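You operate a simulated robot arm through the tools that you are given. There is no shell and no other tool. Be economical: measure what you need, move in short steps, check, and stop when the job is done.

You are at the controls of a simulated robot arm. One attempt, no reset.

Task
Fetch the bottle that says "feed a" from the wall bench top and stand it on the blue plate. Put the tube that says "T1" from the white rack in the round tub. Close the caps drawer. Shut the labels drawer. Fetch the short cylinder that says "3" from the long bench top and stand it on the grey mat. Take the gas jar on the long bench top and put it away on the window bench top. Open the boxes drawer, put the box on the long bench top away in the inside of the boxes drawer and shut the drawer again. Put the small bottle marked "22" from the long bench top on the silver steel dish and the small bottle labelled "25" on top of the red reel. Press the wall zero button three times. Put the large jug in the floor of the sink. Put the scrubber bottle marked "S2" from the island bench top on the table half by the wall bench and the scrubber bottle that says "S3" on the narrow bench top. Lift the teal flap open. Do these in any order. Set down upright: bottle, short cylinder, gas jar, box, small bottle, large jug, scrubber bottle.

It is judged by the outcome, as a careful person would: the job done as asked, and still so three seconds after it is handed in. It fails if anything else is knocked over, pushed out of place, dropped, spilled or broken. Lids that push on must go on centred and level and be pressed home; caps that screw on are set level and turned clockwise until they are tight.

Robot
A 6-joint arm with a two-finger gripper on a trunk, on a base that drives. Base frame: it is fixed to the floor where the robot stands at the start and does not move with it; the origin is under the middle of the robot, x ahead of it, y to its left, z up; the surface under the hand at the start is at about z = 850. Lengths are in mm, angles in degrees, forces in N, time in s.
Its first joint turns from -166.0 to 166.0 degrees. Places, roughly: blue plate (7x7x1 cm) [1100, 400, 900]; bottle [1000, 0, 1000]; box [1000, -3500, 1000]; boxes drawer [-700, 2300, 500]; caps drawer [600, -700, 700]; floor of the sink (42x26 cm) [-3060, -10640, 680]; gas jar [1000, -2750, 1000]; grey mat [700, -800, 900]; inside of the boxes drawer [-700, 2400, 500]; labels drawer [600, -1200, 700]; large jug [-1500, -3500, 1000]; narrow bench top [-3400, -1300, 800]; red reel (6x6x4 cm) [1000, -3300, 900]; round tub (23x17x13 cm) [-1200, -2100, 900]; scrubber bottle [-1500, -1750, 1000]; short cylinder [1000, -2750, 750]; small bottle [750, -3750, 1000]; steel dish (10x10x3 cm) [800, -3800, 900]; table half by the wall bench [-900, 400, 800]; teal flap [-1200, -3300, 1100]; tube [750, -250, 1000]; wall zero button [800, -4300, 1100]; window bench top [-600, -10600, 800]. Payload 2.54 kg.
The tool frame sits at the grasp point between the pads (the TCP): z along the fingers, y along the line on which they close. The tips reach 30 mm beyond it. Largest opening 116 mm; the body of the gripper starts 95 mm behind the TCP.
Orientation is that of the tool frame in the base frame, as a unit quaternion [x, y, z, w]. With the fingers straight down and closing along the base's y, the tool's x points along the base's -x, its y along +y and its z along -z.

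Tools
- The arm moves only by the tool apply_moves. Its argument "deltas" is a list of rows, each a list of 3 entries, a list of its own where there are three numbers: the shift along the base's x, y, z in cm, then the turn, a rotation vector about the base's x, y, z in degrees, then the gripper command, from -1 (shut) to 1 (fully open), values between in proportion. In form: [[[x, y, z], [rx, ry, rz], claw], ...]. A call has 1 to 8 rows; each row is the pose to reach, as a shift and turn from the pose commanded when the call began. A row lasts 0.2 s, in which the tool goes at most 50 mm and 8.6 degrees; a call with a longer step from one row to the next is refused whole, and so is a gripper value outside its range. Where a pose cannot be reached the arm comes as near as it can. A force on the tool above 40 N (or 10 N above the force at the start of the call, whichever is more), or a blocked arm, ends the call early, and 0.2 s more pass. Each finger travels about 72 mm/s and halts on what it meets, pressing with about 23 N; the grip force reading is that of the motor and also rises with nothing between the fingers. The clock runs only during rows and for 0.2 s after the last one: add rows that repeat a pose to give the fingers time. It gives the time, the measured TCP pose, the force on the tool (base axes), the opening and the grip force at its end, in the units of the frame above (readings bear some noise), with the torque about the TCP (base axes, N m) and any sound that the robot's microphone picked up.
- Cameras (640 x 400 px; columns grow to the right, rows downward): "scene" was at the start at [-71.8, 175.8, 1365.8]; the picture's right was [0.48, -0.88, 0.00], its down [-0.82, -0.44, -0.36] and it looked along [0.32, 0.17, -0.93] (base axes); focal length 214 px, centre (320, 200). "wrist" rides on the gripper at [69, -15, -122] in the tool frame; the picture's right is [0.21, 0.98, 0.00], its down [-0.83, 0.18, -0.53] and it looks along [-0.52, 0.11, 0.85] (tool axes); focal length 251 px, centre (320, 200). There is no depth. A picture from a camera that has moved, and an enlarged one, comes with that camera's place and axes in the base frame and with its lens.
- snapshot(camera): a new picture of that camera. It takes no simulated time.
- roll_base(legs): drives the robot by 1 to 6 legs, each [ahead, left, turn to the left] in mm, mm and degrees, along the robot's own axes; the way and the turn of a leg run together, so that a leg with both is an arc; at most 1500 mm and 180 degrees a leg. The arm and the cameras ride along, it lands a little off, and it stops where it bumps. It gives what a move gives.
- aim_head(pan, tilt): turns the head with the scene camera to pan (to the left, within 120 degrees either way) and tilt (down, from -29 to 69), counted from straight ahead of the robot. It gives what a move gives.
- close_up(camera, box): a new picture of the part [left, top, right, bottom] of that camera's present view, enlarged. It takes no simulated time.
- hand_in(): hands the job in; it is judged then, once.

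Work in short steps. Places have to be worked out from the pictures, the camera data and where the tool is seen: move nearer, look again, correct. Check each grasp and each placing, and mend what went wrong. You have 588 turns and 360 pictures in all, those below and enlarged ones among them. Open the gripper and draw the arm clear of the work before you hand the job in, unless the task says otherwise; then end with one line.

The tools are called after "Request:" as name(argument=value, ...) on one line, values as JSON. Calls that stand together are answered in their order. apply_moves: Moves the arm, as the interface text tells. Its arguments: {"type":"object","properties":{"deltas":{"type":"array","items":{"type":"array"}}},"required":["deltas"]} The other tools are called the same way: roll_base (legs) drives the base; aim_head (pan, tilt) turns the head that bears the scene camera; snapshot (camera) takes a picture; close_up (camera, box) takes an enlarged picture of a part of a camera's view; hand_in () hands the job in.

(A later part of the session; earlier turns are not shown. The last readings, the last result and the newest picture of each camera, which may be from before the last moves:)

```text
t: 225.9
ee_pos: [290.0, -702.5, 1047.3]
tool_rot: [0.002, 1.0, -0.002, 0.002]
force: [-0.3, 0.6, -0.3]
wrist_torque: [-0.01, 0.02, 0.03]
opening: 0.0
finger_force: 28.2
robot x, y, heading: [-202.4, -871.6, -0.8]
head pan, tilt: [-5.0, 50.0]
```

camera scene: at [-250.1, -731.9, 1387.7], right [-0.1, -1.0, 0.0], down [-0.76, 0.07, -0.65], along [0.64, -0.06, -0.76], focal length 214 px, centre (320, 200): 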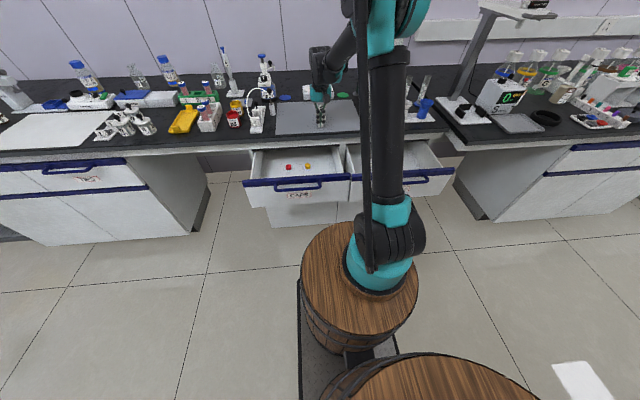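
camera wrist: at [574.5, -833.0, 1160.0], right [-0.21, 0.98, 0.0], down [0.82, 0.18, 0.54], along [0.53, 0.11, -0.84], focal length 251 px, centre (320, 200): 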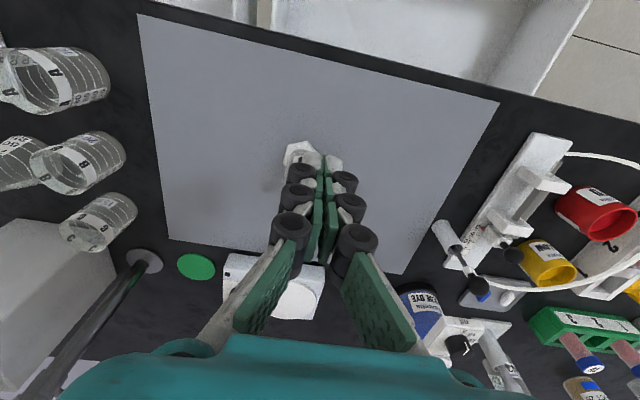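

Now descend in front of the handle (x=290, handle bar ≈345).

Request:
apply_moves(deltas=[[[0, 0, -4.8], [0, 0, 0], -1], [[0, 0, -9.6], [0, 0, 0], -1], [[0, 0, -14.4], [0, 0, 0], -1], [[0, 0, -19.2], [0, 0, 0], -1], [[0, 0, -24], [0, 0, 0], -1], [[0, 0, -27.5], [0, 0, 0], -1], [[0, 0, -29.5], [0, 0, 0], -1]])

Request:
snapshot(camera="scene")

Request:
snapshot(camera="wrist")

```text
t: 227.5
ee_pos: [291.0, -702.8, 750.3]
tool_rot: [0.003, 1.0, -0.001, 0.003]
force: [0.2, 0.5, -0.5]
wrist_torque: [0.02, -0.05, 0.0]
opening: 0.0
finger_force: 28.8
robot x, y, heading: [-203.9, -875.2, -0.7]
head pan, tilt: [-5.0, 50.0]
```

```text
225 pictures are left
camera scene: at [-246.1, -731.6, 1387.7], right [-0.1, -1.0, 0.0], down [-0.76, 0.07, -0.64], along [0.64, -0.06, -0.77], focal length 214 px, centre (320, 200)
```

scene: 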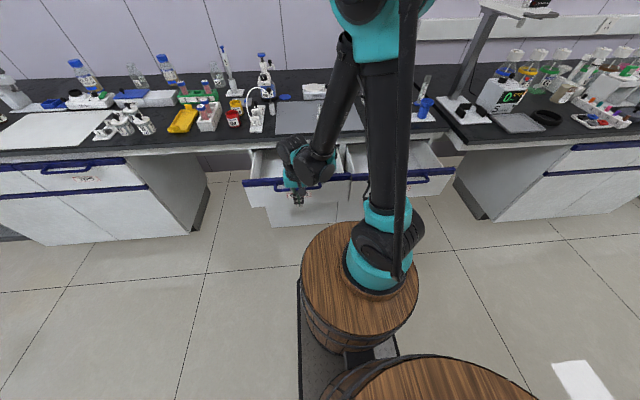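

```text
224 pictures are left
camera wrist: at [219.4, -717.0, 871.4], right [-0.21, 0.98, 0.0], down [0.82, 0.18, 0.54], along [0.53, 0.11, -0.84], focal length 251 px, centre (320, 200)
```

wrist: 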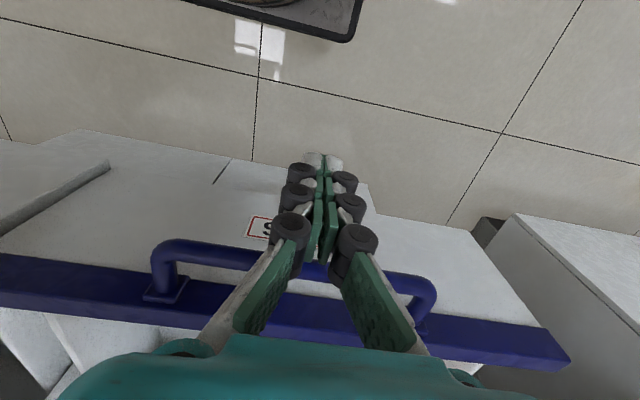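

Positioned in front of the handle. Push in +x.

Request:
apply_moves(deltas=[[[2.5, 0, 0], [0, 0, 0], -1], [[5, 0, 0], [0, 0, 0], -1], [[7.5, 0, 0], [0, 0, 0], -1], [[10, 0, 0], [0, 0, 0], -1], [[12.5, 0, 0], [0, 0, 0], -1], [[15, 0, 0], [0, 0, 0], -1]])

Request:
snapshot(camera="scene")

```text
t: 228.9
ee_pos: [443.9, -705.7, 753.5]
tool_rot: [0.003, 1.0, -0.002, 0.002]
force: [0.1, 0.7, -0.4]
wrist_torque: [-0.01, 0.0, -0.01]
opening: 0.3
finger_force: 28.4
robot x, y, heading: [-205.5, -876.0, -0.2]
head pan, tilt: [-5.0, 50.0]
```

```text
223 pictures are left
camera scene: at [-246.2, -731.6, 1387.7], right [-0.1, -1.0, 0.0], down [-0.76, 0.07, -0.64], along [0.64, -0.06, -0.77], focal length 214 px, centre (320, 200)
```

scene: 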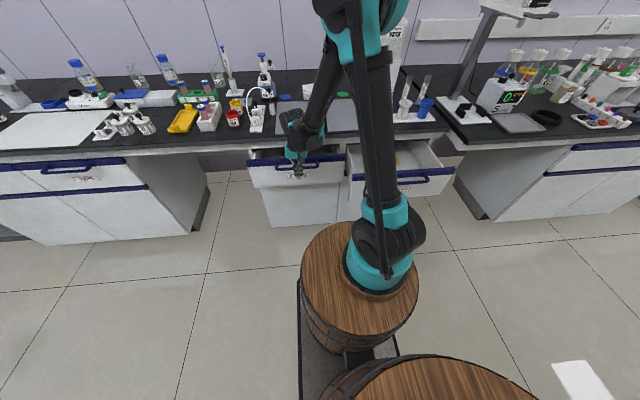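

Drawer is closing smoothly. Push on to the end.

Request:
apply_moves(deltas=[[[2, 0, 0], [0, 0, 0], -1], [[4, 0, 0], [0, 0, 0], -1], [[6, 0, 0], [0, 0, 0], -1], [[7.5, 0, 0], [0, 0, 0], -1], [[9, 0, 0], [0, 0, 0], -1], [[10.5, 0, 0], [0, 0, 0], -1]])

Request:
close_up(camera="scene", box=[220, 110, 480, 240])

```text
t: 230.2
ee_pos: [527.9, -704.8, 750.5]
tool_rot: [0.001, 1.0, -0.001, -0.002]
force: [-6.8, 0.2, -1.5]
wrist_torque: [-0.09, -0.03, 0.04]
opening: 5.8
finger_force: 28.5
robot x, y, heading: [-202.1, -877.7, -0.6]
head pan, tilt: [-5.0, 50.0]
stopped in row 6: the force on the tool passed its limit at 59 N (the readings are from after the stop); the commanded pose is now the measured one
```

```text
2.46 times, centred on (350, 175) of scene
camera zoom: at [-246.6, -731.5, 1387.7], right [-0.1, -1.0, 0.0], down [-0.76, 0.07, -0.64], along [0.64, -0.06, -0.77], focal length 528 px, centre (246, 262)
```

zoom: 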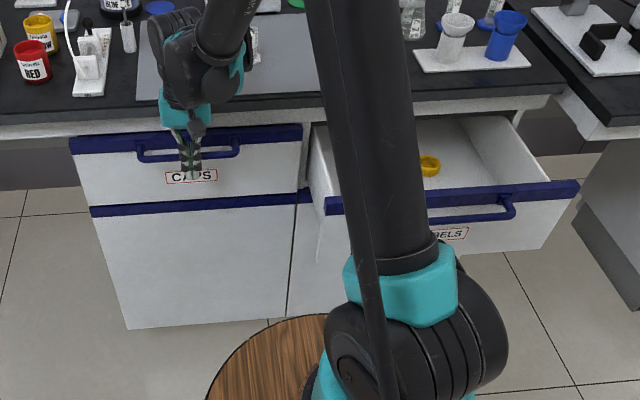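

Caps drawer closed. Back off and go over to the labels drawer handle (y≈-1140).

Request:
apply_moves(deltas=[[[-4.5, 0, 0], [0, 0, 0], -1], [[-9, 0, 0], [0, 0, 0], -1], [[-13.5, 0, 0], [0, 0, 0], -1], [[-18, 0, 0], [0, 0, 0], -1], [[-22, 0, 0], [0, 0, 0], -1], [[-24, -4, 0], [0, 0, 0], -1], [[-24, -8.5, 0], [0, 0, 0], -1], [[-24, -13, 0], [0, 0, 0], -1]])

Request:
apply_moves(deltas=[[[0, -4.5, 0], [0, 0, 0], -1], [[0, -9, 0], [0, 0, 0], -1], [[0, -13.5, 0], [0, 0, 0], -1], [[0, -18, 0], [0, 0, 0], -1], [[0, -22.5, 0], [0, 0, 0], -1], [[0, -27, 0], [0, 0, 0], -1], [[0, -30, 0], [0, 0, 0], -1]])

Request:
snapshot(camera="wrist")

Request:
close_up(camera="scene", box=[220, 110, 480, 240])

```text
t: 232.0
ee_pos: [290.2, -831.8, 748.7]
tool_rot: [0.002, 1.0, -0.002, -0.002]
force: [-0.3, 0.4, -0.6]
wrist_torque: [-0.01, 0.0, -0.01]
opening: 0.0
finger_force: 28.6
robot x, y, heading: [-205.8, -874.7, -0.4]
head pan, tilt: [-5.0, 50.0]
```

```text
t: 233.6
ee_pos: [287.6, -1134.4, 750.0]
tool_rot: [0.002, 1.0, -0.001, -0.003]
force: [-0.6, 0.4, 0.6]
wrist_torque: [0.0, -0.01, 0.0]
opening: 0.1
finger_force: 28.8
robot x, y, heading: [-204.6, -873.9, -0.8]
head pan, tilt: [-5.0, 50.0]
```

```text
221 pictures are left
camera wrist: at [217.6, -1149.6, 870.9], right [-0.21, 0.98, 0.0], down [0.83, 0.18, 0.53], along [0.52, 0.11, -0.85], focal length 251 px, centre (320, 200)
```

wrist: 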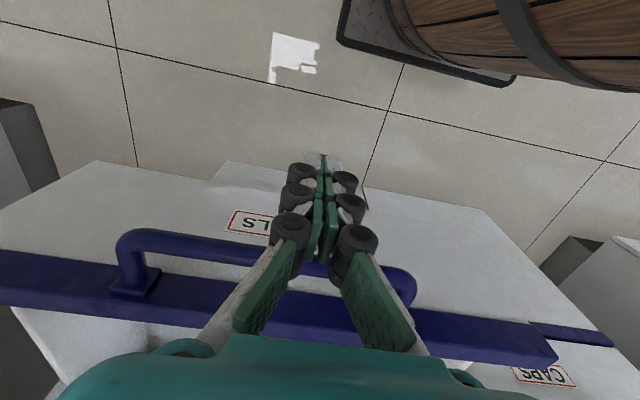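

```text
2.46 times, centred on (350, 175) of scene
camera zoom: at [-246.4, -731.6, 1387.7], right [-0.1, -1.0, 0.0], down [-0.76, 0.07, -0.64], along [0.64, -0.06, -0.77], focal length 528 px, centre (246, 262)
```

zoom: 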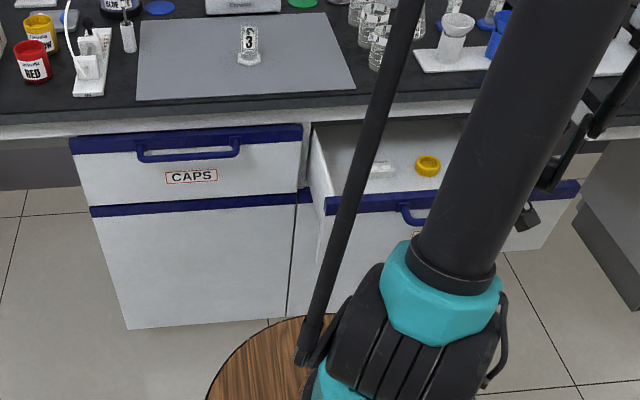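

Caps is flush. Push the labels drawer, shifting 15 mm toward its centre.

Request:
apply_moves(deltas=[[[2.5, -1.5, 0], [0, 0, 0], -1], [[5, -1.5, 0], [0, 0, 0], -1], [[7.5, -1.5, 0], [0, 0, 0], -1], [[10, -1.5, 0], [0, 0, 0], -1], [[12.5, -1.5, 0], [0, 0, 0], -1], [[15, -1.5, 0], [0, 0, 0], -1], [[17.5, -1.5, 0], [0, 0, 0], -1]])

Request:
apply_moves(deltas=[[[1.5, 0, 0], [0, 0, 0], -1], [[3, 0, 0], [0, 0, 0], -1], [[4.5, 0, 0], [0, 0, 0], -1], [[6, 0, 0], [0, 0, 0], -1], [[7.5, 0, 0], [0, 0, 0], -1], [[9, 0, 0], [0, 0, 0], -1]])

Request:
snapshot(camera="wrist")

```text
t: 235.2
ee_pos: [461.2, -1148.1, 752.4]
tool_rot: [0.002, 1.0, -0.002, -0.003]
force: [0.0, 0.6, 0.0]
wrist_torque: [0.02, -0.05, -0.01]
opening: 0.1
finger_force: 28.6
robot x, y, heading: [-200.7, -871.8, -0.5]
head pan, tilt: [-5.0, 50.0]
```

```text
t: 236.4
ee_pos: [527.8, -1151.4, 750.3]
tool_rot: [0.003, 1.0, -0.001, -0.009]
force: [-9.0, 1.0, -1.8]
wrist_torque: [0.08, -0.02, 0.04]
opening: 0.0
finger_force: 28.4
robot x, y, heading: [-203.1, -876.6, -0.8]
head pan, tilt: [-5.0, 50.0]
stopped in row 5: the force on the tool passed its limit at 61 N (the readings are from after the stop); the commanded pose is now the measured one
```

```text
219 pictures are left
camera wrist: at [459.8, -1165.7, 873.6], right [-0.21, 0.98, 0.0], down [0.84, 0.18, 0.52], along [0.51, 0.11, -0.85], focal length 251 px, centre (320, 200)
```

wrist: 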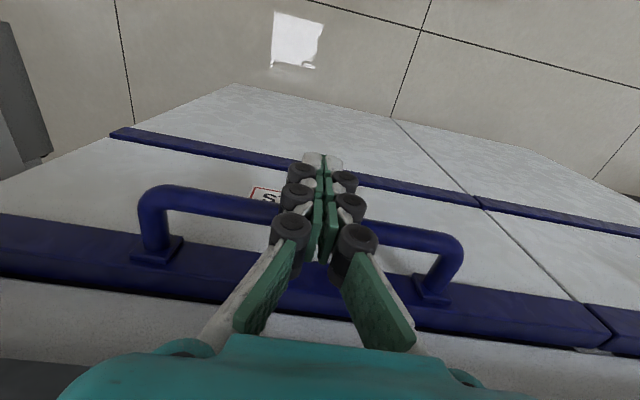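

Labels drawer closed as well. Retract and raise the arm, then check the drawers.

Request:
apply_moves(deltas=[[[-4.5, 0, 0], [0, 0, 0], -1], [[-9, 0, 0], [0, 0, 0], -1], [[-13, 2, 2], [0, 0, 0], -1], [[-14, 4, 6], [0, 0, 0], -1], [[-14, 6, 10.5], [0, 0, 0], -1], [[-14, 8, 15], [0, 0, 0], -1], [[-14, 11, 19], [0, 0, 0], -1], [[-14, 14, 23], [0, 0, 0], -1]])

Request:
apply_moves(deltas=[[[0, 2.5, 4], [0, 0, 0], -1], [[0, 5, 8], [0, 0, 0], -1], [[0, 7.5, 12], [0, 0, 0], -1], [[2, 10, 15], [0, 0, 0], -1], [[4, 13, 17], [0, 0, 0], -1]])

Request:
snapshot(camera="scene")

```text
t: 238.2
ee_pos: [389.5, -1014.2, 979.7]
tool_rot: [0.004, 1.0, -0.002, -0.007]
force: [-0.3, -0.2, -0.1]
wrist_torque: [0.01, 0.0, 0.0]
opening: 0.1
finger_force: 28.9
robot x, y, heading: [-202.3, -872.6, -0.5]
head pan, tilt: [-5.0, 50.0]
```

```text
t: 239.4
ee_pos: [431.4, -880.2, 1151.5]
tool_rot: [0.003, 1.0, -0.002, -0.008]
force: [-0.4, 0.5, 0.7]
wrist_torque: [0.0, -0.03, 0.0]
opening: 0.2
finger_force: 28.6
robot x, y, heading: [-201.5, -878.1, -0.7]
head pan, tilt: [-5.0, 50.0]
```

```text
218 pictures are left
camera scene: at [-246.8, -731.7, 1387.7], right [-0.1, -1.0, 0.0], down [-0.76, 0.08, -0.64], along [0.64, -0.06, -0.77], focal length 214 px, centre (320, 200)
```

scene: 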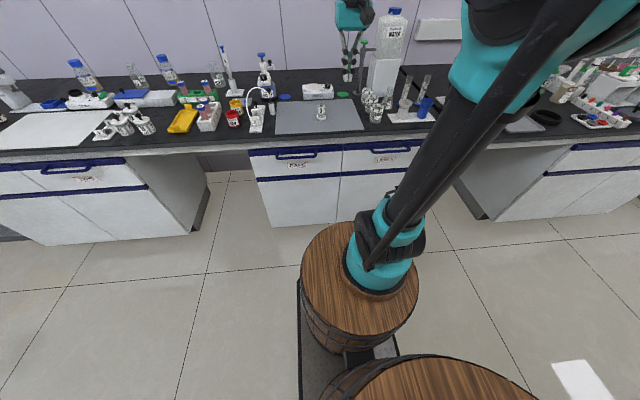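

Both drawers are shut. Next S2: turn to face the island, back up a bit, then slide to its far side.

Request:
roll_base(legs=[[0, 0, -89.5], [-270, 0, 0], [0, -1480, 0]])

Request:
aim_head(pan=15, tilt=25)

Request:
snapshot(camera="scene")

Request:
snapshot(camera="wrist")

```text
t: 252.0
ee_pos: [-1692.8, -1204.5, 1151.1]
tool_rot: [0.717, 0.697, 0.004, -0.007]
force: [0.6, 0.7, 0.7]
wrist_torque: [-0.02, 0.02, -0.01]
opening: 0.1
finger_force: 28.8
robot x, y, heading: [-1675.9, -572.2, -92.1]
head pan, tilt: [-5.0, 50.0]
```

```text
t: 252.9
ee_pos: [-1694.6, -1204.6, 1151.1]
tool_rot: [0.717, 0.697, 0.004, -0.007]
force: [0.1, 1.0, 0.3]
wrist_torque: [0.0, 0.02, -0.03]
opening: 0.1
finger_force: 28.2
robot x, y, heading: [-1672.3, -572.7, -91.9]
head pan, tilt: [15.0, 25.0]
```

```text
217 pictures are left
camera scene: at [-1500.8, -544.5, 1425.2], right [-0.97, -0.23, 0.0], down [-0.1, 0.41, -0.91], along [0.21, -0.88, -0.42], focal length 214 px, centre (320, 200)
```

scene: 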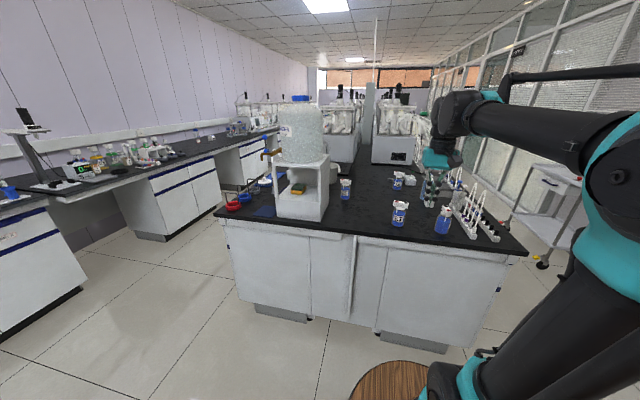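

```text
216 pictures are left
camera wrist: at [-1707.1, -1137.3, 1273.7], right [0.98, 0.19, 0.0], down [0.16, -0.84, 0.52], along [0.1, -0.51, -0.85], focal length 251 px, centre (320, 200)
```

wrist: 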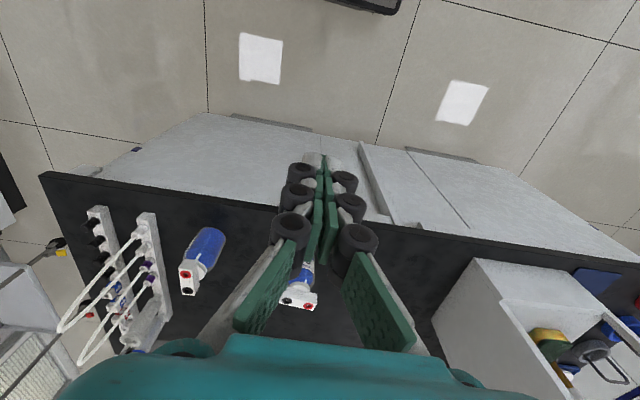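

Request:
close_up(camera="scene", box=[270, 150, 510, 260])

```text
2.67 times, centred on (390, 205) of scene
camera zoom: at [-1500.8, -544.5, 1425.2], right [-0.97, -0.23, 0.0], down [-0.1, 0.41, -0.91], along [0.21, -0.88, -0.42], focal length 572 px, centre (133, 187)
```

zoom: 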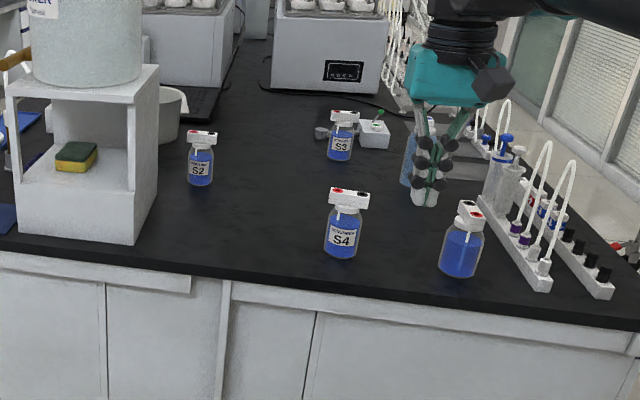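

S2 ≈(-1367,-1798), top ≈980; S3 ≈(-1711,-2047). Drive up to the island end for S2.

Request:
roll_base(legs=[[0, 190, 1.9], [370, 0, 0]])

Request:
snapshot(camera="wrist")

```text
t: 256.4
ee_pos: [-1487.8, -1576.7, 1151.6]
tool_rot: [0.707, 0.707, 0.004, -0.007]
force: [0.9, -0.9, -0.2]
wrist_torque: [0.01, 0.02, 0.0]
opening: 0.0
finger_force: 28.6
robot x, y, heading: [-1485.9, -941.2, -90.3]
head pan, tilt: [15.0, 25.0]
```

```text
214 pictures are left
camera wrist: at [-1502.7, -1510.3, 1273.7], right [0.98, 0.21, 0.0], down [0.18, -0.83, 0.52], along [0.11, -0.51, -0.85], focal length 251 px, centre (320, 200)
```

wrist: 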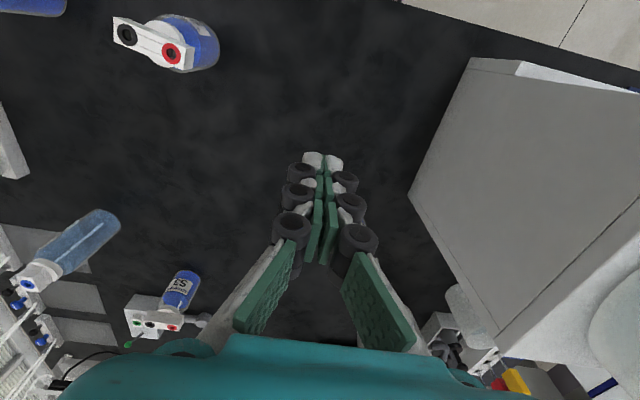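

Rotate the hand +90° about z (camera on the −x side, closing along y) while opening.

Request:
apply_moves(deltas=[[[0, -1, 0], [0, 0, 8.5], 0], [[0, -2, 0], [0, 0, 17], 0.5], [[0, -4, 0], [0, 0, 25.5], 1], [[0, -6, 0], [0, 0, 34], 1], [[0, -8, 0], [0, 0, 42.5], 1], [[0, -10, 0], [0, 0, 51], 1], [[0, -12, 0], [0, 0, 59.5], 1], [[0, -14, 0], [0, 0, 68], 1]])

Request:
apply_moves(deltas=[[[0, -1, 0], [0, 0, 8.5], 1], [[0, -2, 0], [0, 0, 17], 1], [[0, -3, 0], [0, 0, 22], 1], [[0, -4, 0], [0, 0, 22], 1]])

Request:
snapshot(camera="wrist")

```text
t: 258.2
ee_pos: [-1487.0, -1716.6, 1150.0]
tool_rot: [0.19, 0.982, 0.0, -0.007]
force: [0.1, 0.7, 0.3]
wrist_torque: [-0.06, -0.03, -0.04]
opening: 116.0
finger_force: 0.1
robot x, y, heading: [-1486.5, -943.3, -90.4]
head pan, tilt: [15.0, 25.0]
```

```text
t: 259.2
ee_pos: [-1487.5, -1757.4, 1150.4]
tool_rot: [-0.001, 1.0, -0.003, -0.008]
force: [-0.4, 0.0, 1.3]
wrist_torque: [-0.04, 0.0, 0.0]
opening: 115.9
finger_force: 0.0
robot x, y, heading: [-1482.4, -938.7, -90.3]
head pan, tilt: [15.0, 25.0]
```

```text
213 pictures are left
camera wrist: at [-1555.9, -1773.5, 1273.4], right [-0.21, 0.98, 0.0], down [0.83, 0.18, 0.52], along [0.51, 0.11, -0.85], focal length 251 px, centre (320, 200)
```

wrist: 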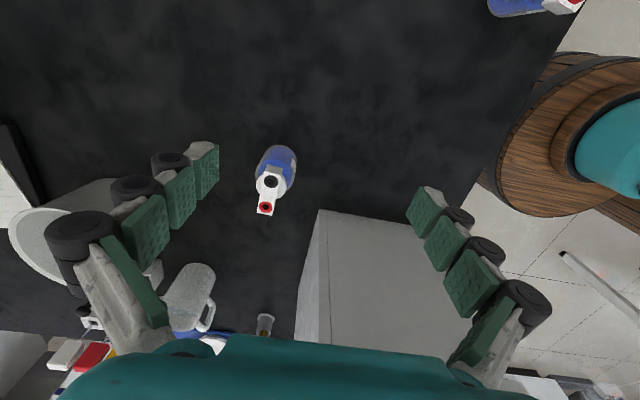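

S2's head block is at ≈(-1371,-1806), long axis along x — closing along y suits. For carboy clearance I shift the base 200 mm further to −x first.

Request:
roll_base(legs=[[0, -200, 0.3]])

Request:
apply_moves(deltas=[[[4.5, -0.7, 0], [0, 0, 0], 0.7], [[9, -1.4, 0], [0, 0, 0], 0.5], [[13.5, -2.1, 0], [0, 0, 0], 0.4], [[18, -2.8, 0], [0, 0, 0], 0.4], [[22, -3.5, 0], [0, 0, 0], 0.4], [[25, -4.2, 0], [0, 0, 0], 0.4], [[26, -4.5, -2], [0, 0, 0], 0.4]])

Request:
snapshot(camera="wrist")

Request:
snapshot(camera="scene")

```text
t: 260.8
ee_pos: [-1687.1, -1757.2, 1150.8]
tool_rot: [-0.001, 1.0, -0.002, -0.008]
force: [-0.5, -0.2, 0.3]
wrist_torque: [-0.01, 0.02, 0.04]
opening: 116.0
finger_force: 0.1
robot x, y, heading: [-1688.1, -939.8, -90.4]
head pan, tilt: [15.0, 25.0]
```

```text
t: 262.4
ee_pos: [-1428.5, -1801.6, 1129.2]
tool_rot: [-0.002, 1.0, -0.003, -0.008]
force: [0.8, 0.5, 0.0]
wrist_torque: [0.0, 0.02, 0.02]
opening: 81.1
finger_force: 0.0
robot x, y, heading: [-1687.0, -941.6, -90.1]
head pan, tilt: [15.0, 25.0]
```

```text
212 pictures are left
camera wrist: at [-1495.4, -1817.4, 1252.7], right [-0.22, 0.98, 0.0], down [0.83, 0.18, 0.52], along [0.51, 0.11, -0.85], focal length 251 px, centre (320, 200)
```

wrist: 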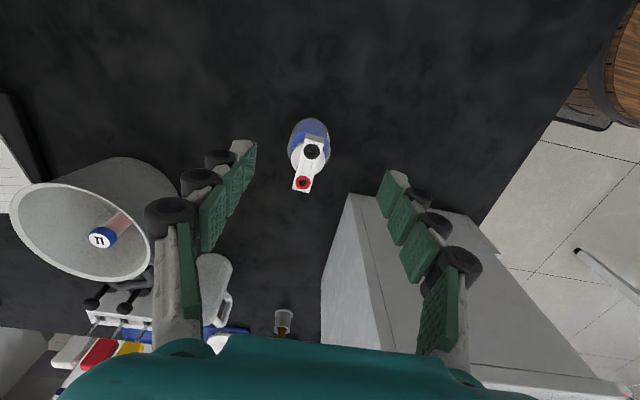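

```text
211 pictures are left
camera scene: at [-1514.2, -910.9, 1425.2], right [-0.97, -0.26, 0.0], down [-0.11, 0.41, -0.91], along [0.23, -0.88, -0.42], focal length 214 px, centre (320, 200)
```

scene: 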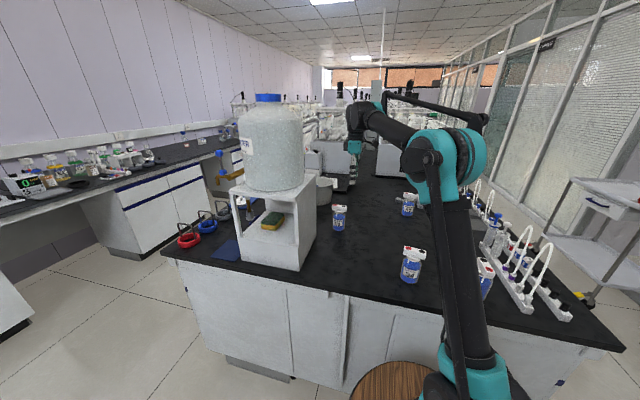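

Head block: x −1408…−1338, y≈-1807, top ≈983; the body axis ≈ x −1393. I move to (-1388,-1807), descend to z≈975 and grip.

Request:
apply_moves(deltas=[[[2, -0.3, -3], [0, 0, 0], 0.3], [[4, -0.5, -6], [0, 0, 0], 0.2], [[4, -0.5, -10], [0, 0, 0], 0.2], [[4, -0.5, -13], [0, 0, 0], 0.2]])

Request:
snapshot(camera="wrist")

Request:
close_up(camera="scene", box=[290, 140, 410, 240])

```text
t: 263.4
ee_pos: [-1387.9, -1808.6, 999.9]
tool_rot: [-0.001, 1.0, -0.001, -0.008]
force: [-0.1, -0.1, 0.3]
wrist_torque: [-0.01, -0.05, -0.03]
opening: 69.4
finger_force: 0.0
robot x, y, heading: [-1689.2, -942.5, -89.8]
head pan, tilt: [15.0, 25.0]
```

```text
210 pictures are left
camera wrist: at [-1455.9, -1824.1, 1122.4], right [-0.22, 0.98, 0.0], down [0.83, 0.18, 0.52], along [0.51, 0.11, -0.85], focal length 251 px, centre (320, 200)
```

wrist: 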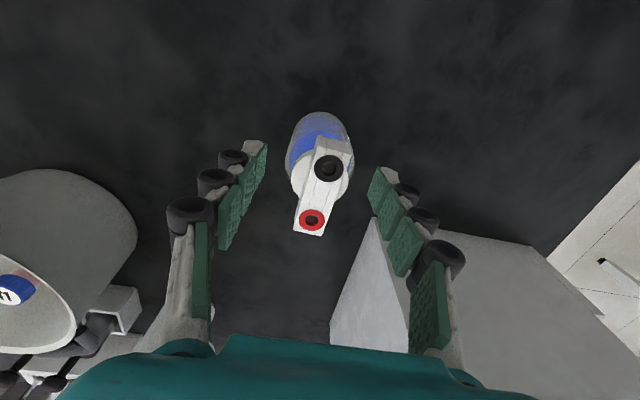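

```text
4.00 times, centred on (350, 190) of scene
camera zoom: at [-1514.1, -910.9, 1425.2], right [-0.97, -0.26, 0.0], down [-0.11, 0.41, -0.91], along [0.23, -0.88, -0.42], focal length 858 px, centre (200, 240)
```

zoom: 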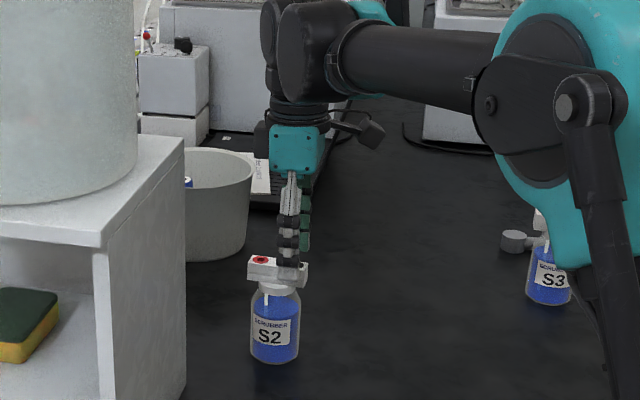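

Aligned. Lower to 973 and close.

Request:
apply_moves(deltas=[[[-0.3, 0.2, -2], [0, 0, 0], 0.2], [[-0.3, 0.2, -2.7], [0, 0, 0], 0.2], [[-0.3, 0.2, -2.7], [0, 0, 0], -0.3], [[-0.3, 0.2, -2.7], [0, 0, 0], -1], [[-0.3, 0.2, -2.7], [0, 0, 0], -1]])

Request:
apply_moves(deltas=[[[0, 0, 1], [0, 0, 0], -1], [[0, 0, 3], [0, 0, 0], -1]])

Request:
close_up(camera="scene", box=[290, 140, 410, 240])

```text
t: 264.6
ee_pos: [-1391.4, -1806.8, 971.6]
tool_rot: [-0.001, 1.0, -0.001, -0.009]
force: [-1.1, -0.2, -0.3]
wrist_torque: [0.05, 0.03, 0.0]
opening: 21.3
finger_force: 22.8
robot x, y, heading: [-1689.6, -941.1, -90.1]
head pan, tilt: [15.0, 25.0]
```

```text
t: 265.2
ee_pos: [-1389.4, -1806.1, 1001.5]
tool_rot: [-0.001, 1.0, -0.002, -0.007]
force: [0.2, 0.1, -3.5]
wrist_torque: [-0.01, 0.1, 0.06]
opening: 21.2
finger_force: 22.8
robot x, y, heading: [-1687.2, -939.6, -90.1]
head pan, tilt: [15.0, 25.0]
```

```text
4.00 times, centred on (350, 190) of scene
camera zoom: at [-1514.0, -911.3, 1425.2], right [-0.97, -0.26, 0.0], down [-0.11, 0.41, -0.91], along [0.23, -0.88, -0.42], focal length 858 px, centre (200, 240)
```

zoom: 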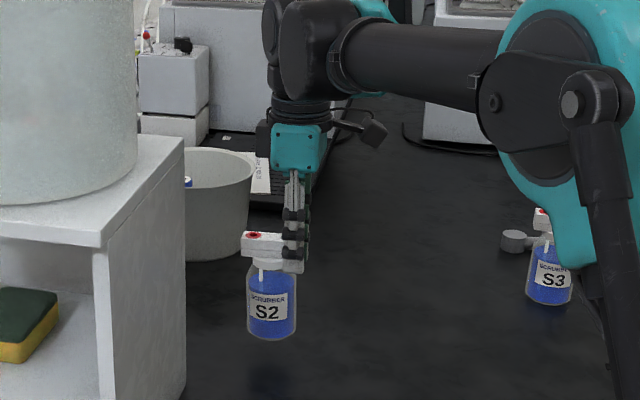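

S2 is lifted (3.5 N). Raise and retract the arm toward the robot, clear of the carboy.

Request:
apply_moves(deltas=[[[-2, 1, 3], [0, 0, 0], -1], [[-5, 2, 6], [0, 0, 0], -1], [[-9, 3, 8], [0, 0, 0], -1], [[-12.5, 5, 11], [0, 0, 0], -1], [[-16, 7, 14], [0, 0, 0], -1], [[-19, 10, 16], [0, 0, 0], -1], [[-22, 13, 17], [0, 0, 0], -1], [[-25, 16.5, 17], [0, 0, 0], -1]])

Request:
apply_moves(deltas=[[[-1, 4, 0], [0, 0, 0], -1], [[-2, 8, 0], [0, 0, 0], -1], [[-3, 12, 0], [0, 0, 0], -1], [[-4, 15, 0], [0, 0, 0], -1]])

Request:
roll_base(legs=[[-230, 0, 0], [0, 0, 90], [0, 0, 90]])

Request:
aim_head(pan=-20, tilt=30)

Request:
snapshot(camera="scene")

```text
refused: row 4 steps farther than a row can; nothing moved
```

```text
t: 266.2
ee_pos: [-1430.6, -1657.4, 1000.7]
tool_rot: [-0.002, 1.0, -0.003, -0.007]
force: [-0.3, -0.5, -5.0]
wrist_torque: [0.04, 0.15, -0.04]
opening: 21.5
finger_force: 23.4
robot x, y, heading: [-1689.5, -943.2, -90.4]
head pan, tilt: [15.0, 25.0]
```

```text
t: 275.8
ee_pos: [-1996.2, -17.9, 1001.0]
tool_rot: [0.999, 0.04, 0.007, -0.002]
force: [-0.2, -0.2, -3.9]
wrist_torque: [0.0, -0.1, 0.02]
opening: 21.7
finger_force: 22.7
robot x, y, heading: [-1682.8, -712.6, 94.2]
head pan, tilt: [15.0, 25.0]
```

```text
t: 276.8
ee_pos: [-1996.8, -18.8, 999.9]
tool_rot: [0.999, 0.039, 0.007, -0.003]
force: [0.2, -0.9, -3.9]
wrist_torque: [-0.02, -0.09, 0.05]
opening: 21.4
finger_force: 22.9
robot x, y, heading: [-1689.4, -709.7, 94.2]
head pan, tilt: [-20.0, 30.0]
```

```text
207 pictures are left
camera scene: at [-1804.2, -756.6, 1417.3], right [0.96, -0.27, 0.0], down [-0.14, -0.48, -0.87], along [0.24, 0.83, -0.5], focal length 214 px, centre (320, 200)
```

scene: 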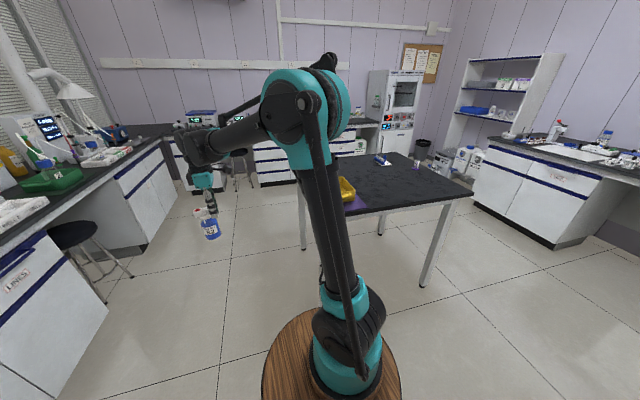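

S2 hangs fine. I raise it and centre it in front of the robot (checking step sizes this time).

Request:
apply_moves(deltas=[[[0, -1, 4], [0, 0, 0], -1], [[0, -3, 8], [0, 0, 0], -1], [[2, -5, 12], [0, 0, 0], -1], [[6, -7, 13], [0, 0, 0], -1], [[10, -9, 13], [0, 0, 0], -1], [[14.5, -11, 13], [0, 0, 0], -1], [[19, -13, 13], [0, 0, 0], -1], [[23.5, -15, 13], [0, 0, 0], -1]])

```text
t: 278.6
ee_pos: [-1764.4, -168.0, 1135.8]
tool_rot: [0.999, 0.039, 0.008, -0.002]
force: [-1.3, 0.5, -4.1]
wrist_torque: [-0.08, -0.13, 0.04]
opening: 21.6
finger_force: 23.0
robot x, y, heading: [-1684.0, -711.0, 94.1]
head pan, tilt: [-20.0, 30.0]
```

Drive to in front of the table's wall-bench half.

Request:
roll_base(legs=[[0, 0, -4], [0, -720, 0]])

Request:
aim_head(pan=0, tilt=35)

Request:
snapshot(camera="scene")

```text
t: 282.9
ee_pos: [-1019.0, -158.3, 1135.5]
tool_rot: [1.0, 0.007, 0.008, -0.001]
force: [-1.7, 0.5, -4.0]
wrist_torque: [0.03, -0.1, -0.04]
opening: 21.5
finger_force: 23.5
robot x, y, heading: [-973.5, -707.3, 90.6]
head pan, tilt: [-20.0, 30.0]
```

```text
t: 283.7
ee_pos: [-1019.7, -157.2, 1136.2]
tool_rot: [1.0, 0.007, 0.008, -0.001]
force: [0.2, 0.7, -5.9]
wrist_torque: [0.0, -0.13, 0.0]
opening: 21.5
finger_force: 23.0
robot x, y, heading: [-975.4, -707.1, 90.9]
head pan, tilt: [0.0, 35.0]
```

```text
206 pictures are left
camera scene: at [-1125.7, -740.9, 1409.5], right [1.0, 0.01, 0.0], down [0.01, -0.57, -0.82], along [-0.01, 0.82, -0.57], focal length 214 px, centre (320, 200)
```

scene: 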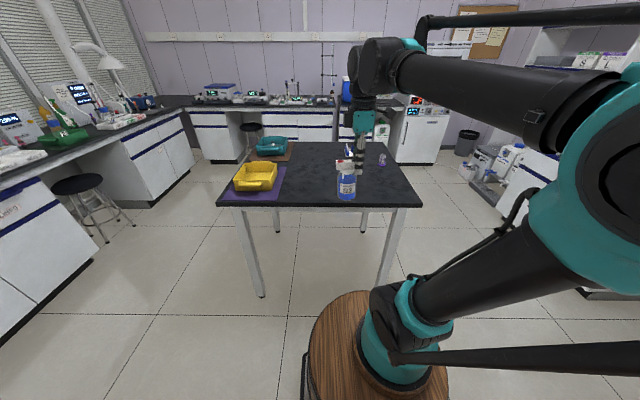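

Table top ≈ z 795, wall-bench half x −1136…−640. Drive ahead 230 mm and move above (-890,300).

Request:
roll_base(legs=[[230, 0, -0.8]])

Request:
apply_moves(deltas=[[[2, 3.5, 0], [0, 0, 0], -1], [[4, 7, 0], [0, 0, 0], -1], [[6, 10.5, 0], [0, 0, 0], -1], [[8, 14, 0], [0, 0, 0], -1], [[10, 17.5, -2], [0, 0, 0], -1], [[12, 21, -4], [0, 0, 0], -1], [[13, 23, -8], [0, 0, 0], -1]])

Request:
snapshot(camera="scene")

Request:
snapshot(camera="wrist")

```text
t: 285.5
ee_pos: [-1008.2, 83.6, 1136.2]
tool_rot: [1.0, -0.002, 0.008, -0.001]
force: [-0.9, -0.1, -5.1]
wrist_torque: [-0.01, -0.1, 0.02]
opening: 21.5
finger_force: 22.9
robot x, y, heading: [-975.1, -464.5, 89.5]
head pan, tilt: [0.0, 35.0]
```

```text
t: 287.1
ee_pos: [-875.5, 314.1, 1061.9]
tool_rot: [1.0, -0.002, 0.008, -0.002]
force: [-1.0, -1.0, -4.0]
wrist_torque: [0.0, -0.12, 0.0]
opening: 21.5
finger_force: 22.8
robot x, y, heading: [-976.4, -469.8, 89.4]
head pan, tilt: [0.0, 35.0]
```

```text
205 pictures are left
camera scene: at [-1126.7, -498.0, 1409.5], right [1.0, -0.01, 0.0], down [-0.01, -0.57, -0.82], along [0.01, 0.82, -0.57], focal length 214 px, centre (320, 200)
```

scene: 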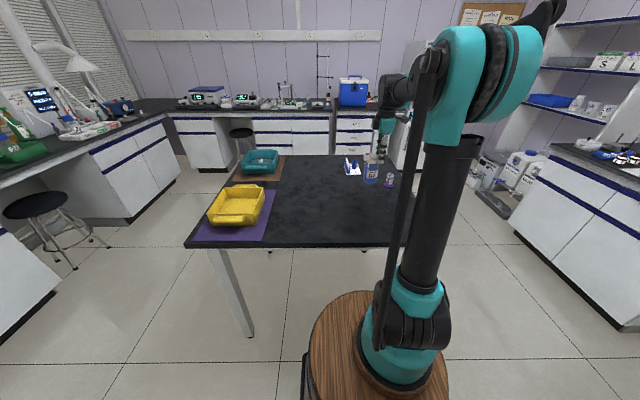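

```text
204 pictures are left
camera wrist: at [-808.7, 327.3, 1184.0], right [0.21, -0.98, 0.0], down [-0.84, -0.18, 0.52], along [-0.51, -0.11, -0.85], focal length 251 px, centre (320, 200)
```

wrist: 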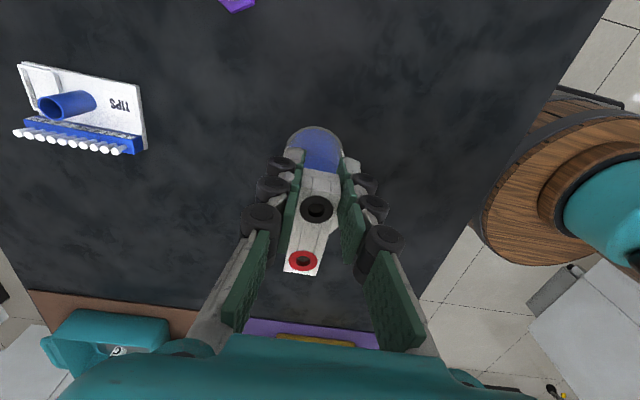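

Spot is clear. Lower to near, then find contact.

Request:
apply_moves(deltas=[[[0, 0, -4], [0, 0, 0], -1], [[0, 0, -8], [0, 0, 0], -1], [[0, 0, -11], [0, 0, 0], -1], [[0, 0, -12.5], [0, 0, 0], -1]])

Request:
apply_moves(deltas=[[[0, 0, -0.4], [0, 0, 0], -1], [[0, 0, -0.8], [0, 0, 0], -1]])

Request:
close_up(camera="scene", box=[340, 130, 420, 220])

```text
t: 287.9
ee_pos: [-873.8, 314.4, 960.6]
tool_rot: [1.0, -0.004, 0.009, -0.002]
force: [2.6, -9.8, 49.1]
wrist_torque: [-0.33, 0.63, 0.13]
opening: 21.1
finger_force: 23.4
robot x, y, heading: [-976.6, -465.7, 89.4]
head pan, tilt: [0.0, 35.0]
stopped in row 4: the force on the tool passed its limit at 147 N (the readings are from after the stop); the commanded pose is now the measured one
```

```text
t: 288.2
ee_pos: [-875.3, 314.2, 962.1]
tool_rot: [1.0, -0.003, 0.009, -0.002]
force: [0.2, -8.5, 33.4]
wrist_torque: [-0.33, 0.15, 0.08]
opening: 21.7
finger_force: 23.4
robot x, y, heading: [-977.9, -467.8, 89.3]
head pan, tilt: [0.0, 35.0]
stopped in row 1: the force on the tool passed its limit at 72 N (the readings are from after the stop); the commanded pose is now the measured one
```

```text
4.44 times, centred on (380, 175) of scene
camera zoom: at [-1126.6, -499.2, 1409.4], right [1.0, -0.01, 0.0], down [-0.01, -0.57, -0.82], along [0.01, 0.82, -0.57], focal length 953 px, centre (53, 311)
```

zoom: 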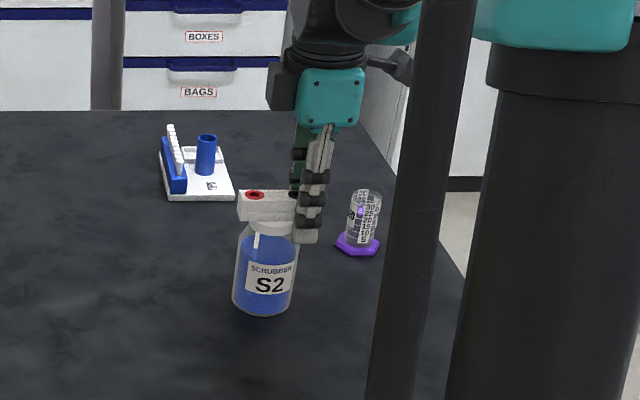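

Table is higher than estimated (contact). Bottle is standing; ease up, release and lift.

Request:
apply_moves(deltas=[[[0, 0, 0.2], [0, 0, 0], -1], [[0, 0, 0.3], [0, 0, 0], -0.4], [[0, 0, 0.3], [0, 0, 0], 0], [[0, 0, 0.3], [0, 0, 0], 0.1], [[0, 0, 3], [0, 0, 0], 0.1], [[0, 0, 7], [0, 0, 0], 0.1], [[0, 0, 11], [0, 0, 0], 0.1], [[0, 0, 15], [0, 0, 0], 0.1]])

Request:
close_up(camera="scene", box=[340, 130, 420, 220])

Request:
snapshot(camera="wrist")

```text
t: 290.0
ee_pos: [-875.1, 312.7, 1108.6]
tool_rot: [1.0, -0.004, 0.009, -0.002]
force: [0.8, 0.6, -0.1]
wrist_torque: [0.01, 0.01, 0.01]
opening: 64.0
finger_force: 0.1
robot x, y, heading: [-972.9, -466.7, 89.2]
head pan, tilt: [0.0, 35.0]
```

```text
4.44 times, centred on (380, 175) of scene
camera zoom: at [-1126.4, -497.5, 1409.5], right [1.0, -0.01, 0.0], down [-0.01, -0.57, -0.82], along [0.01, 0.82, -0.57], focal length 953 px, centre (53, 311)
```

zoom: 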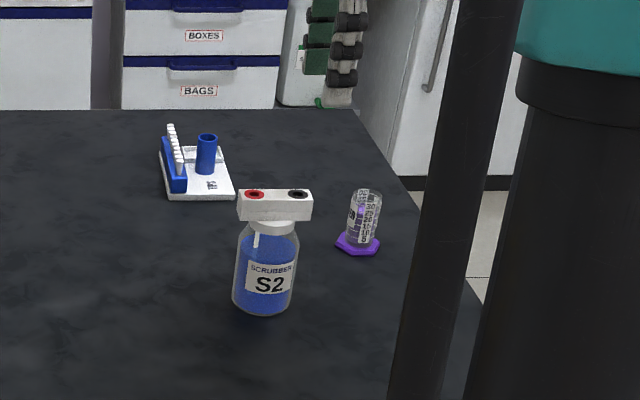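

```text
201 pictures are left
camera wrist: at [-809.0, 327.1, 1232.3], right [0.21, -0.98, 0.0], down [-0.84, -0.18, 0.52], along [-0.51, -0.11, -0.85], focal length 251 px, centre (320, 200)
```

wrist: 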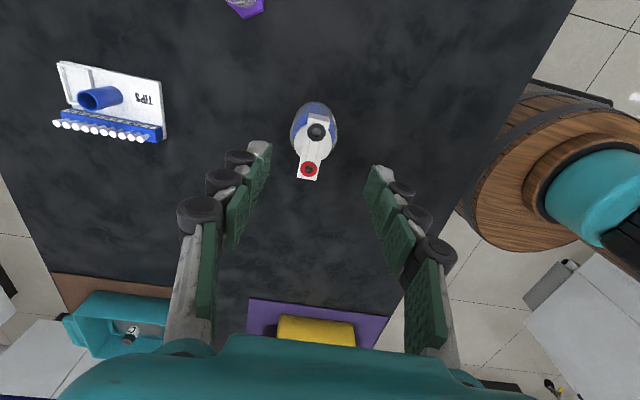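

S2 placed upright. Next, the BOXES drawer: retract and drive around the table's +x side.

Request:
apply_moves(deltas=[[[-1, -4.5, 1], [0, 0, 0], 0.1], [[-2, -9, 2], [0, 0, 0], 0.1], [[-3, -13.5, 3], [0, 0, 0], 0.1], [[-5, -17.5, 4], [0, 0, 0], 0.1], [[-7, -21.5, 4], [0, 0, 0], 0.1]])

Request:
roll_base(legs=[[-200, 0, 0.5], [0, -950, 0], [1100, 0, 0], [1100, 0, 0]])

Request:
aim_head(pan=35, tilt=30)

Request:
snapshot(camera="scene")

```text
t: 291.2
ee_pos: [-947.1, 98.4, 1145.7]
tool_rot: [1.0, -0.003, 0.009, -0.002]
force: [-0.2, 0.4, 0.1]
wrist_torque: [-0.07, -0.02, -0.02]
opening: 63.7
finger_force: 0.2
robot x, y, heading: [-974.1, -465.1, 89.5]
head pan, tilt: [0.0, 35.0]
```

```text
t: 307.4
ee_pos: [-5.8, 2034.3, 1147.7]
tool_rot: [1.0, 0.006, 0.009, 0.002]
force: [3.8, -23.9, 4.3]
wrist_torque: [1.24, 0.15, -0.04]
opening: 47.9
finger_force: 0.1
robot x, y, heading: [-21.3, 1477.8, 90.5]
head pan, tilt: [0.0, 35.0]
stopped in leg 4: the force on the tool passed its limit at 52 N (the readings are from after the stop); the commanded pose is now the measured one
```

```text
t: 308.4
ee_pos: [-5.3, 2035.1, 1146.5]
tool_rot: [1.0, 0.008, 0.009, 0.001]
force: [7.8, -26.9, -0.9]
wrist_torque: [1.19, 0.37, -0.24]
opening: 45.4
finger_force: 0.0
robot x, y, heading: [-25.3, 1474.5, 90.9]
head pan, tilt: [35.0, 30.0]
```

```text
200 pictures are left
camera scene: at [-224.1, 1425.0, 1417.3], right [0.81, 0.58, 0.0], down [0.29, -0.41, -0.87], along [-0.5, 0.7, -0.5], focal length 214 px, centre (320, 200)
```

scene: 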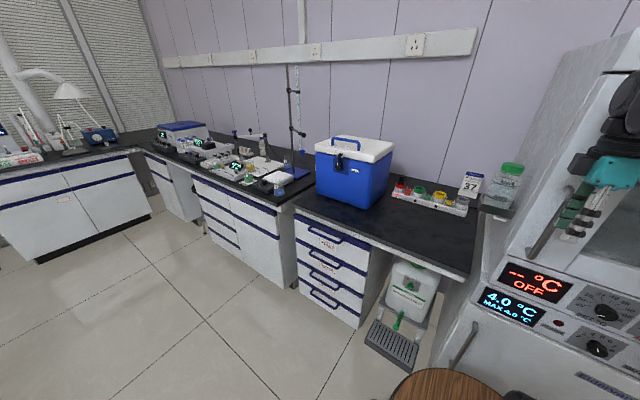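

The hand bumped the incubator's front (I overshot). Back off straight away.

Request:
roll_base(legs=[[-250, 0, 0]])

Request:
aim_head(pan=0, tilt=25)

Request:
snapshot(camera="scene")

```text
t: 310.3
ee_pos: [-4.7, 1778.2, 1147.0]
tool_rot: [1.0, 0.009, 0.008, 0.001]
force: [0.3, 0.7, -0.1]
wrist_torque: [0.04, -0.03, 0.0]
opening: 63.8
finger_force: 0.0
robot x, y, heading: [-19.7, 1218.3, 90.9]
head pan, tilt: [35.0, 30.0]
```

```text
t: 311.3
ee_pos: [-4.1, 1778.8, 1146.7]
tool_rot: [1.0, 0.008, 0.009, 0.002]
force: [0.1, 0.7, 1.0]
wrist_torque: [0.05, -0.02, 0.01]
opening: 63.7
finger_force: 0.1
robot x, y, heading: [-17.0, 1216.0, 90.6]
head pan, tilt: [0.0, 25.0]
```

```text
199 pictures are left
camera scene: at [-169.6, 1186.1, 1425.2], right [1.0, 0.02, 0.0], down [0.01, -0.42, -0.91], along [-0.01, 0.91, -0.42], focal length 214 px, centre (320, 200)
```

scene: 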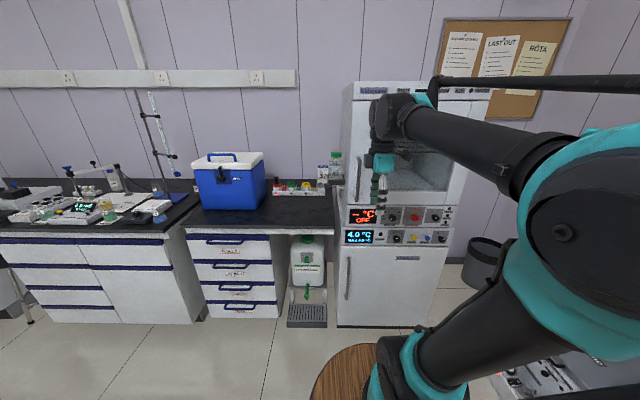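

The incubator appears undisturbed. Zoom on the drawer stack.

Request:
close_up(camera="scene", box=[170, 220, 300, 330])

```text
3.64 times, centred on (235, 275) of scene
camera zoom: at [-169.6, 1186.1, 1425.2], right [1.0, 0.02, 0.0], down [0.01, -0.42, -0.91], along [-0.01, 0.91, -0.42], focal length 780 px, centre (629, -73)
```

zoom: 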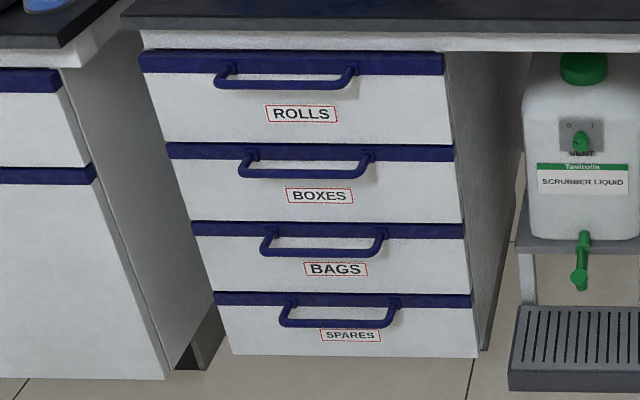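

BOXES is the second drawer; its handle is ≈(-650, 2080, 605). The ROLLS handle and bench are above, so I'll approach horizontally. First position the base.

Request:
roll_base(legs=[[150, 0, -0.6], [0, 630, 0]])

Request:
apply_moves(deltas=[[[0, 0, -2], [8.5, 0, 0], 0.1], [[0, 0, -4], [17, 0, 0], 0.1], [[0, 0, -7], [25.5, 0, 0], 0.1], [[0, -1, -10], [34, 0, 0], 0.1], [[0, -2, -13], [42.5, 0, 0], 0.1], [[0, -3, -16], [51, 0, 0], 0.1], [[0, -4, -19], [59.5, 0, 0], 0.1], [[0, -5, -22], [68, 0, 0], 0.1]])

Request:
snapshot(camera="scene")

```text
t: 315.8
ee_pos: [-623.4, 1929.9, 1146.1]
tool_rot: [1.0, 0.001, 0.008, 0.002]
force: [0.4, 0.2, -0.1]
wrist_torque: [0.04, -0.01, -0.02]
opening: 63.8
finger_force: 0.1
robot x, y, heading: [-648.9, 1365.5, 90.4]
head pan, tilt: [0.0, 25.0]
```

```text
t: 317.8
ee_pos: [-638.5, 1911.9, 963.4]
tool_rot: [0.83, -0.003, 0.008, -0.558]
force: [0.3, -0.4, -0.8]
wrist_torque: [-0.01, 0.01, 0.03]
opening: 63.8
finger_force: 0.1
out of reach, approached as far as the arm can: row 7, 8
robot x, y, heading: [-648.5, 1367.2, 90.3]
head pan, tilt: [0.0, 25.0]
stopped in row 8: the arm was blocked; the commanded pose is now the measured one
```

```text
197 pictures are left
camera scene: at [-796.9, 1338.8, 1425.2], right [1.0, 0.0, 0.0], down [0.0, -0.42, -0.91], along [0.0, 0.91, -0.42], focal length 214 px, centre (320, 200)
```

scene: 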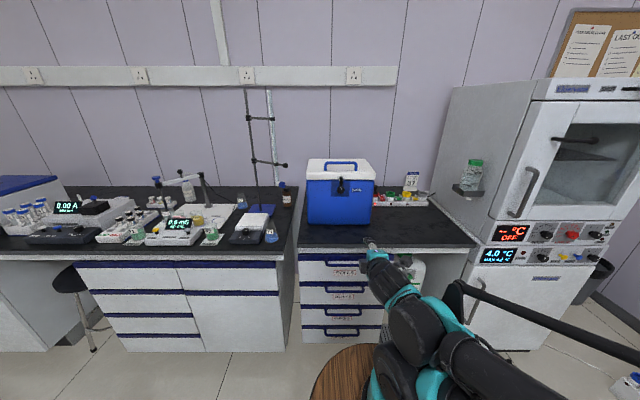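

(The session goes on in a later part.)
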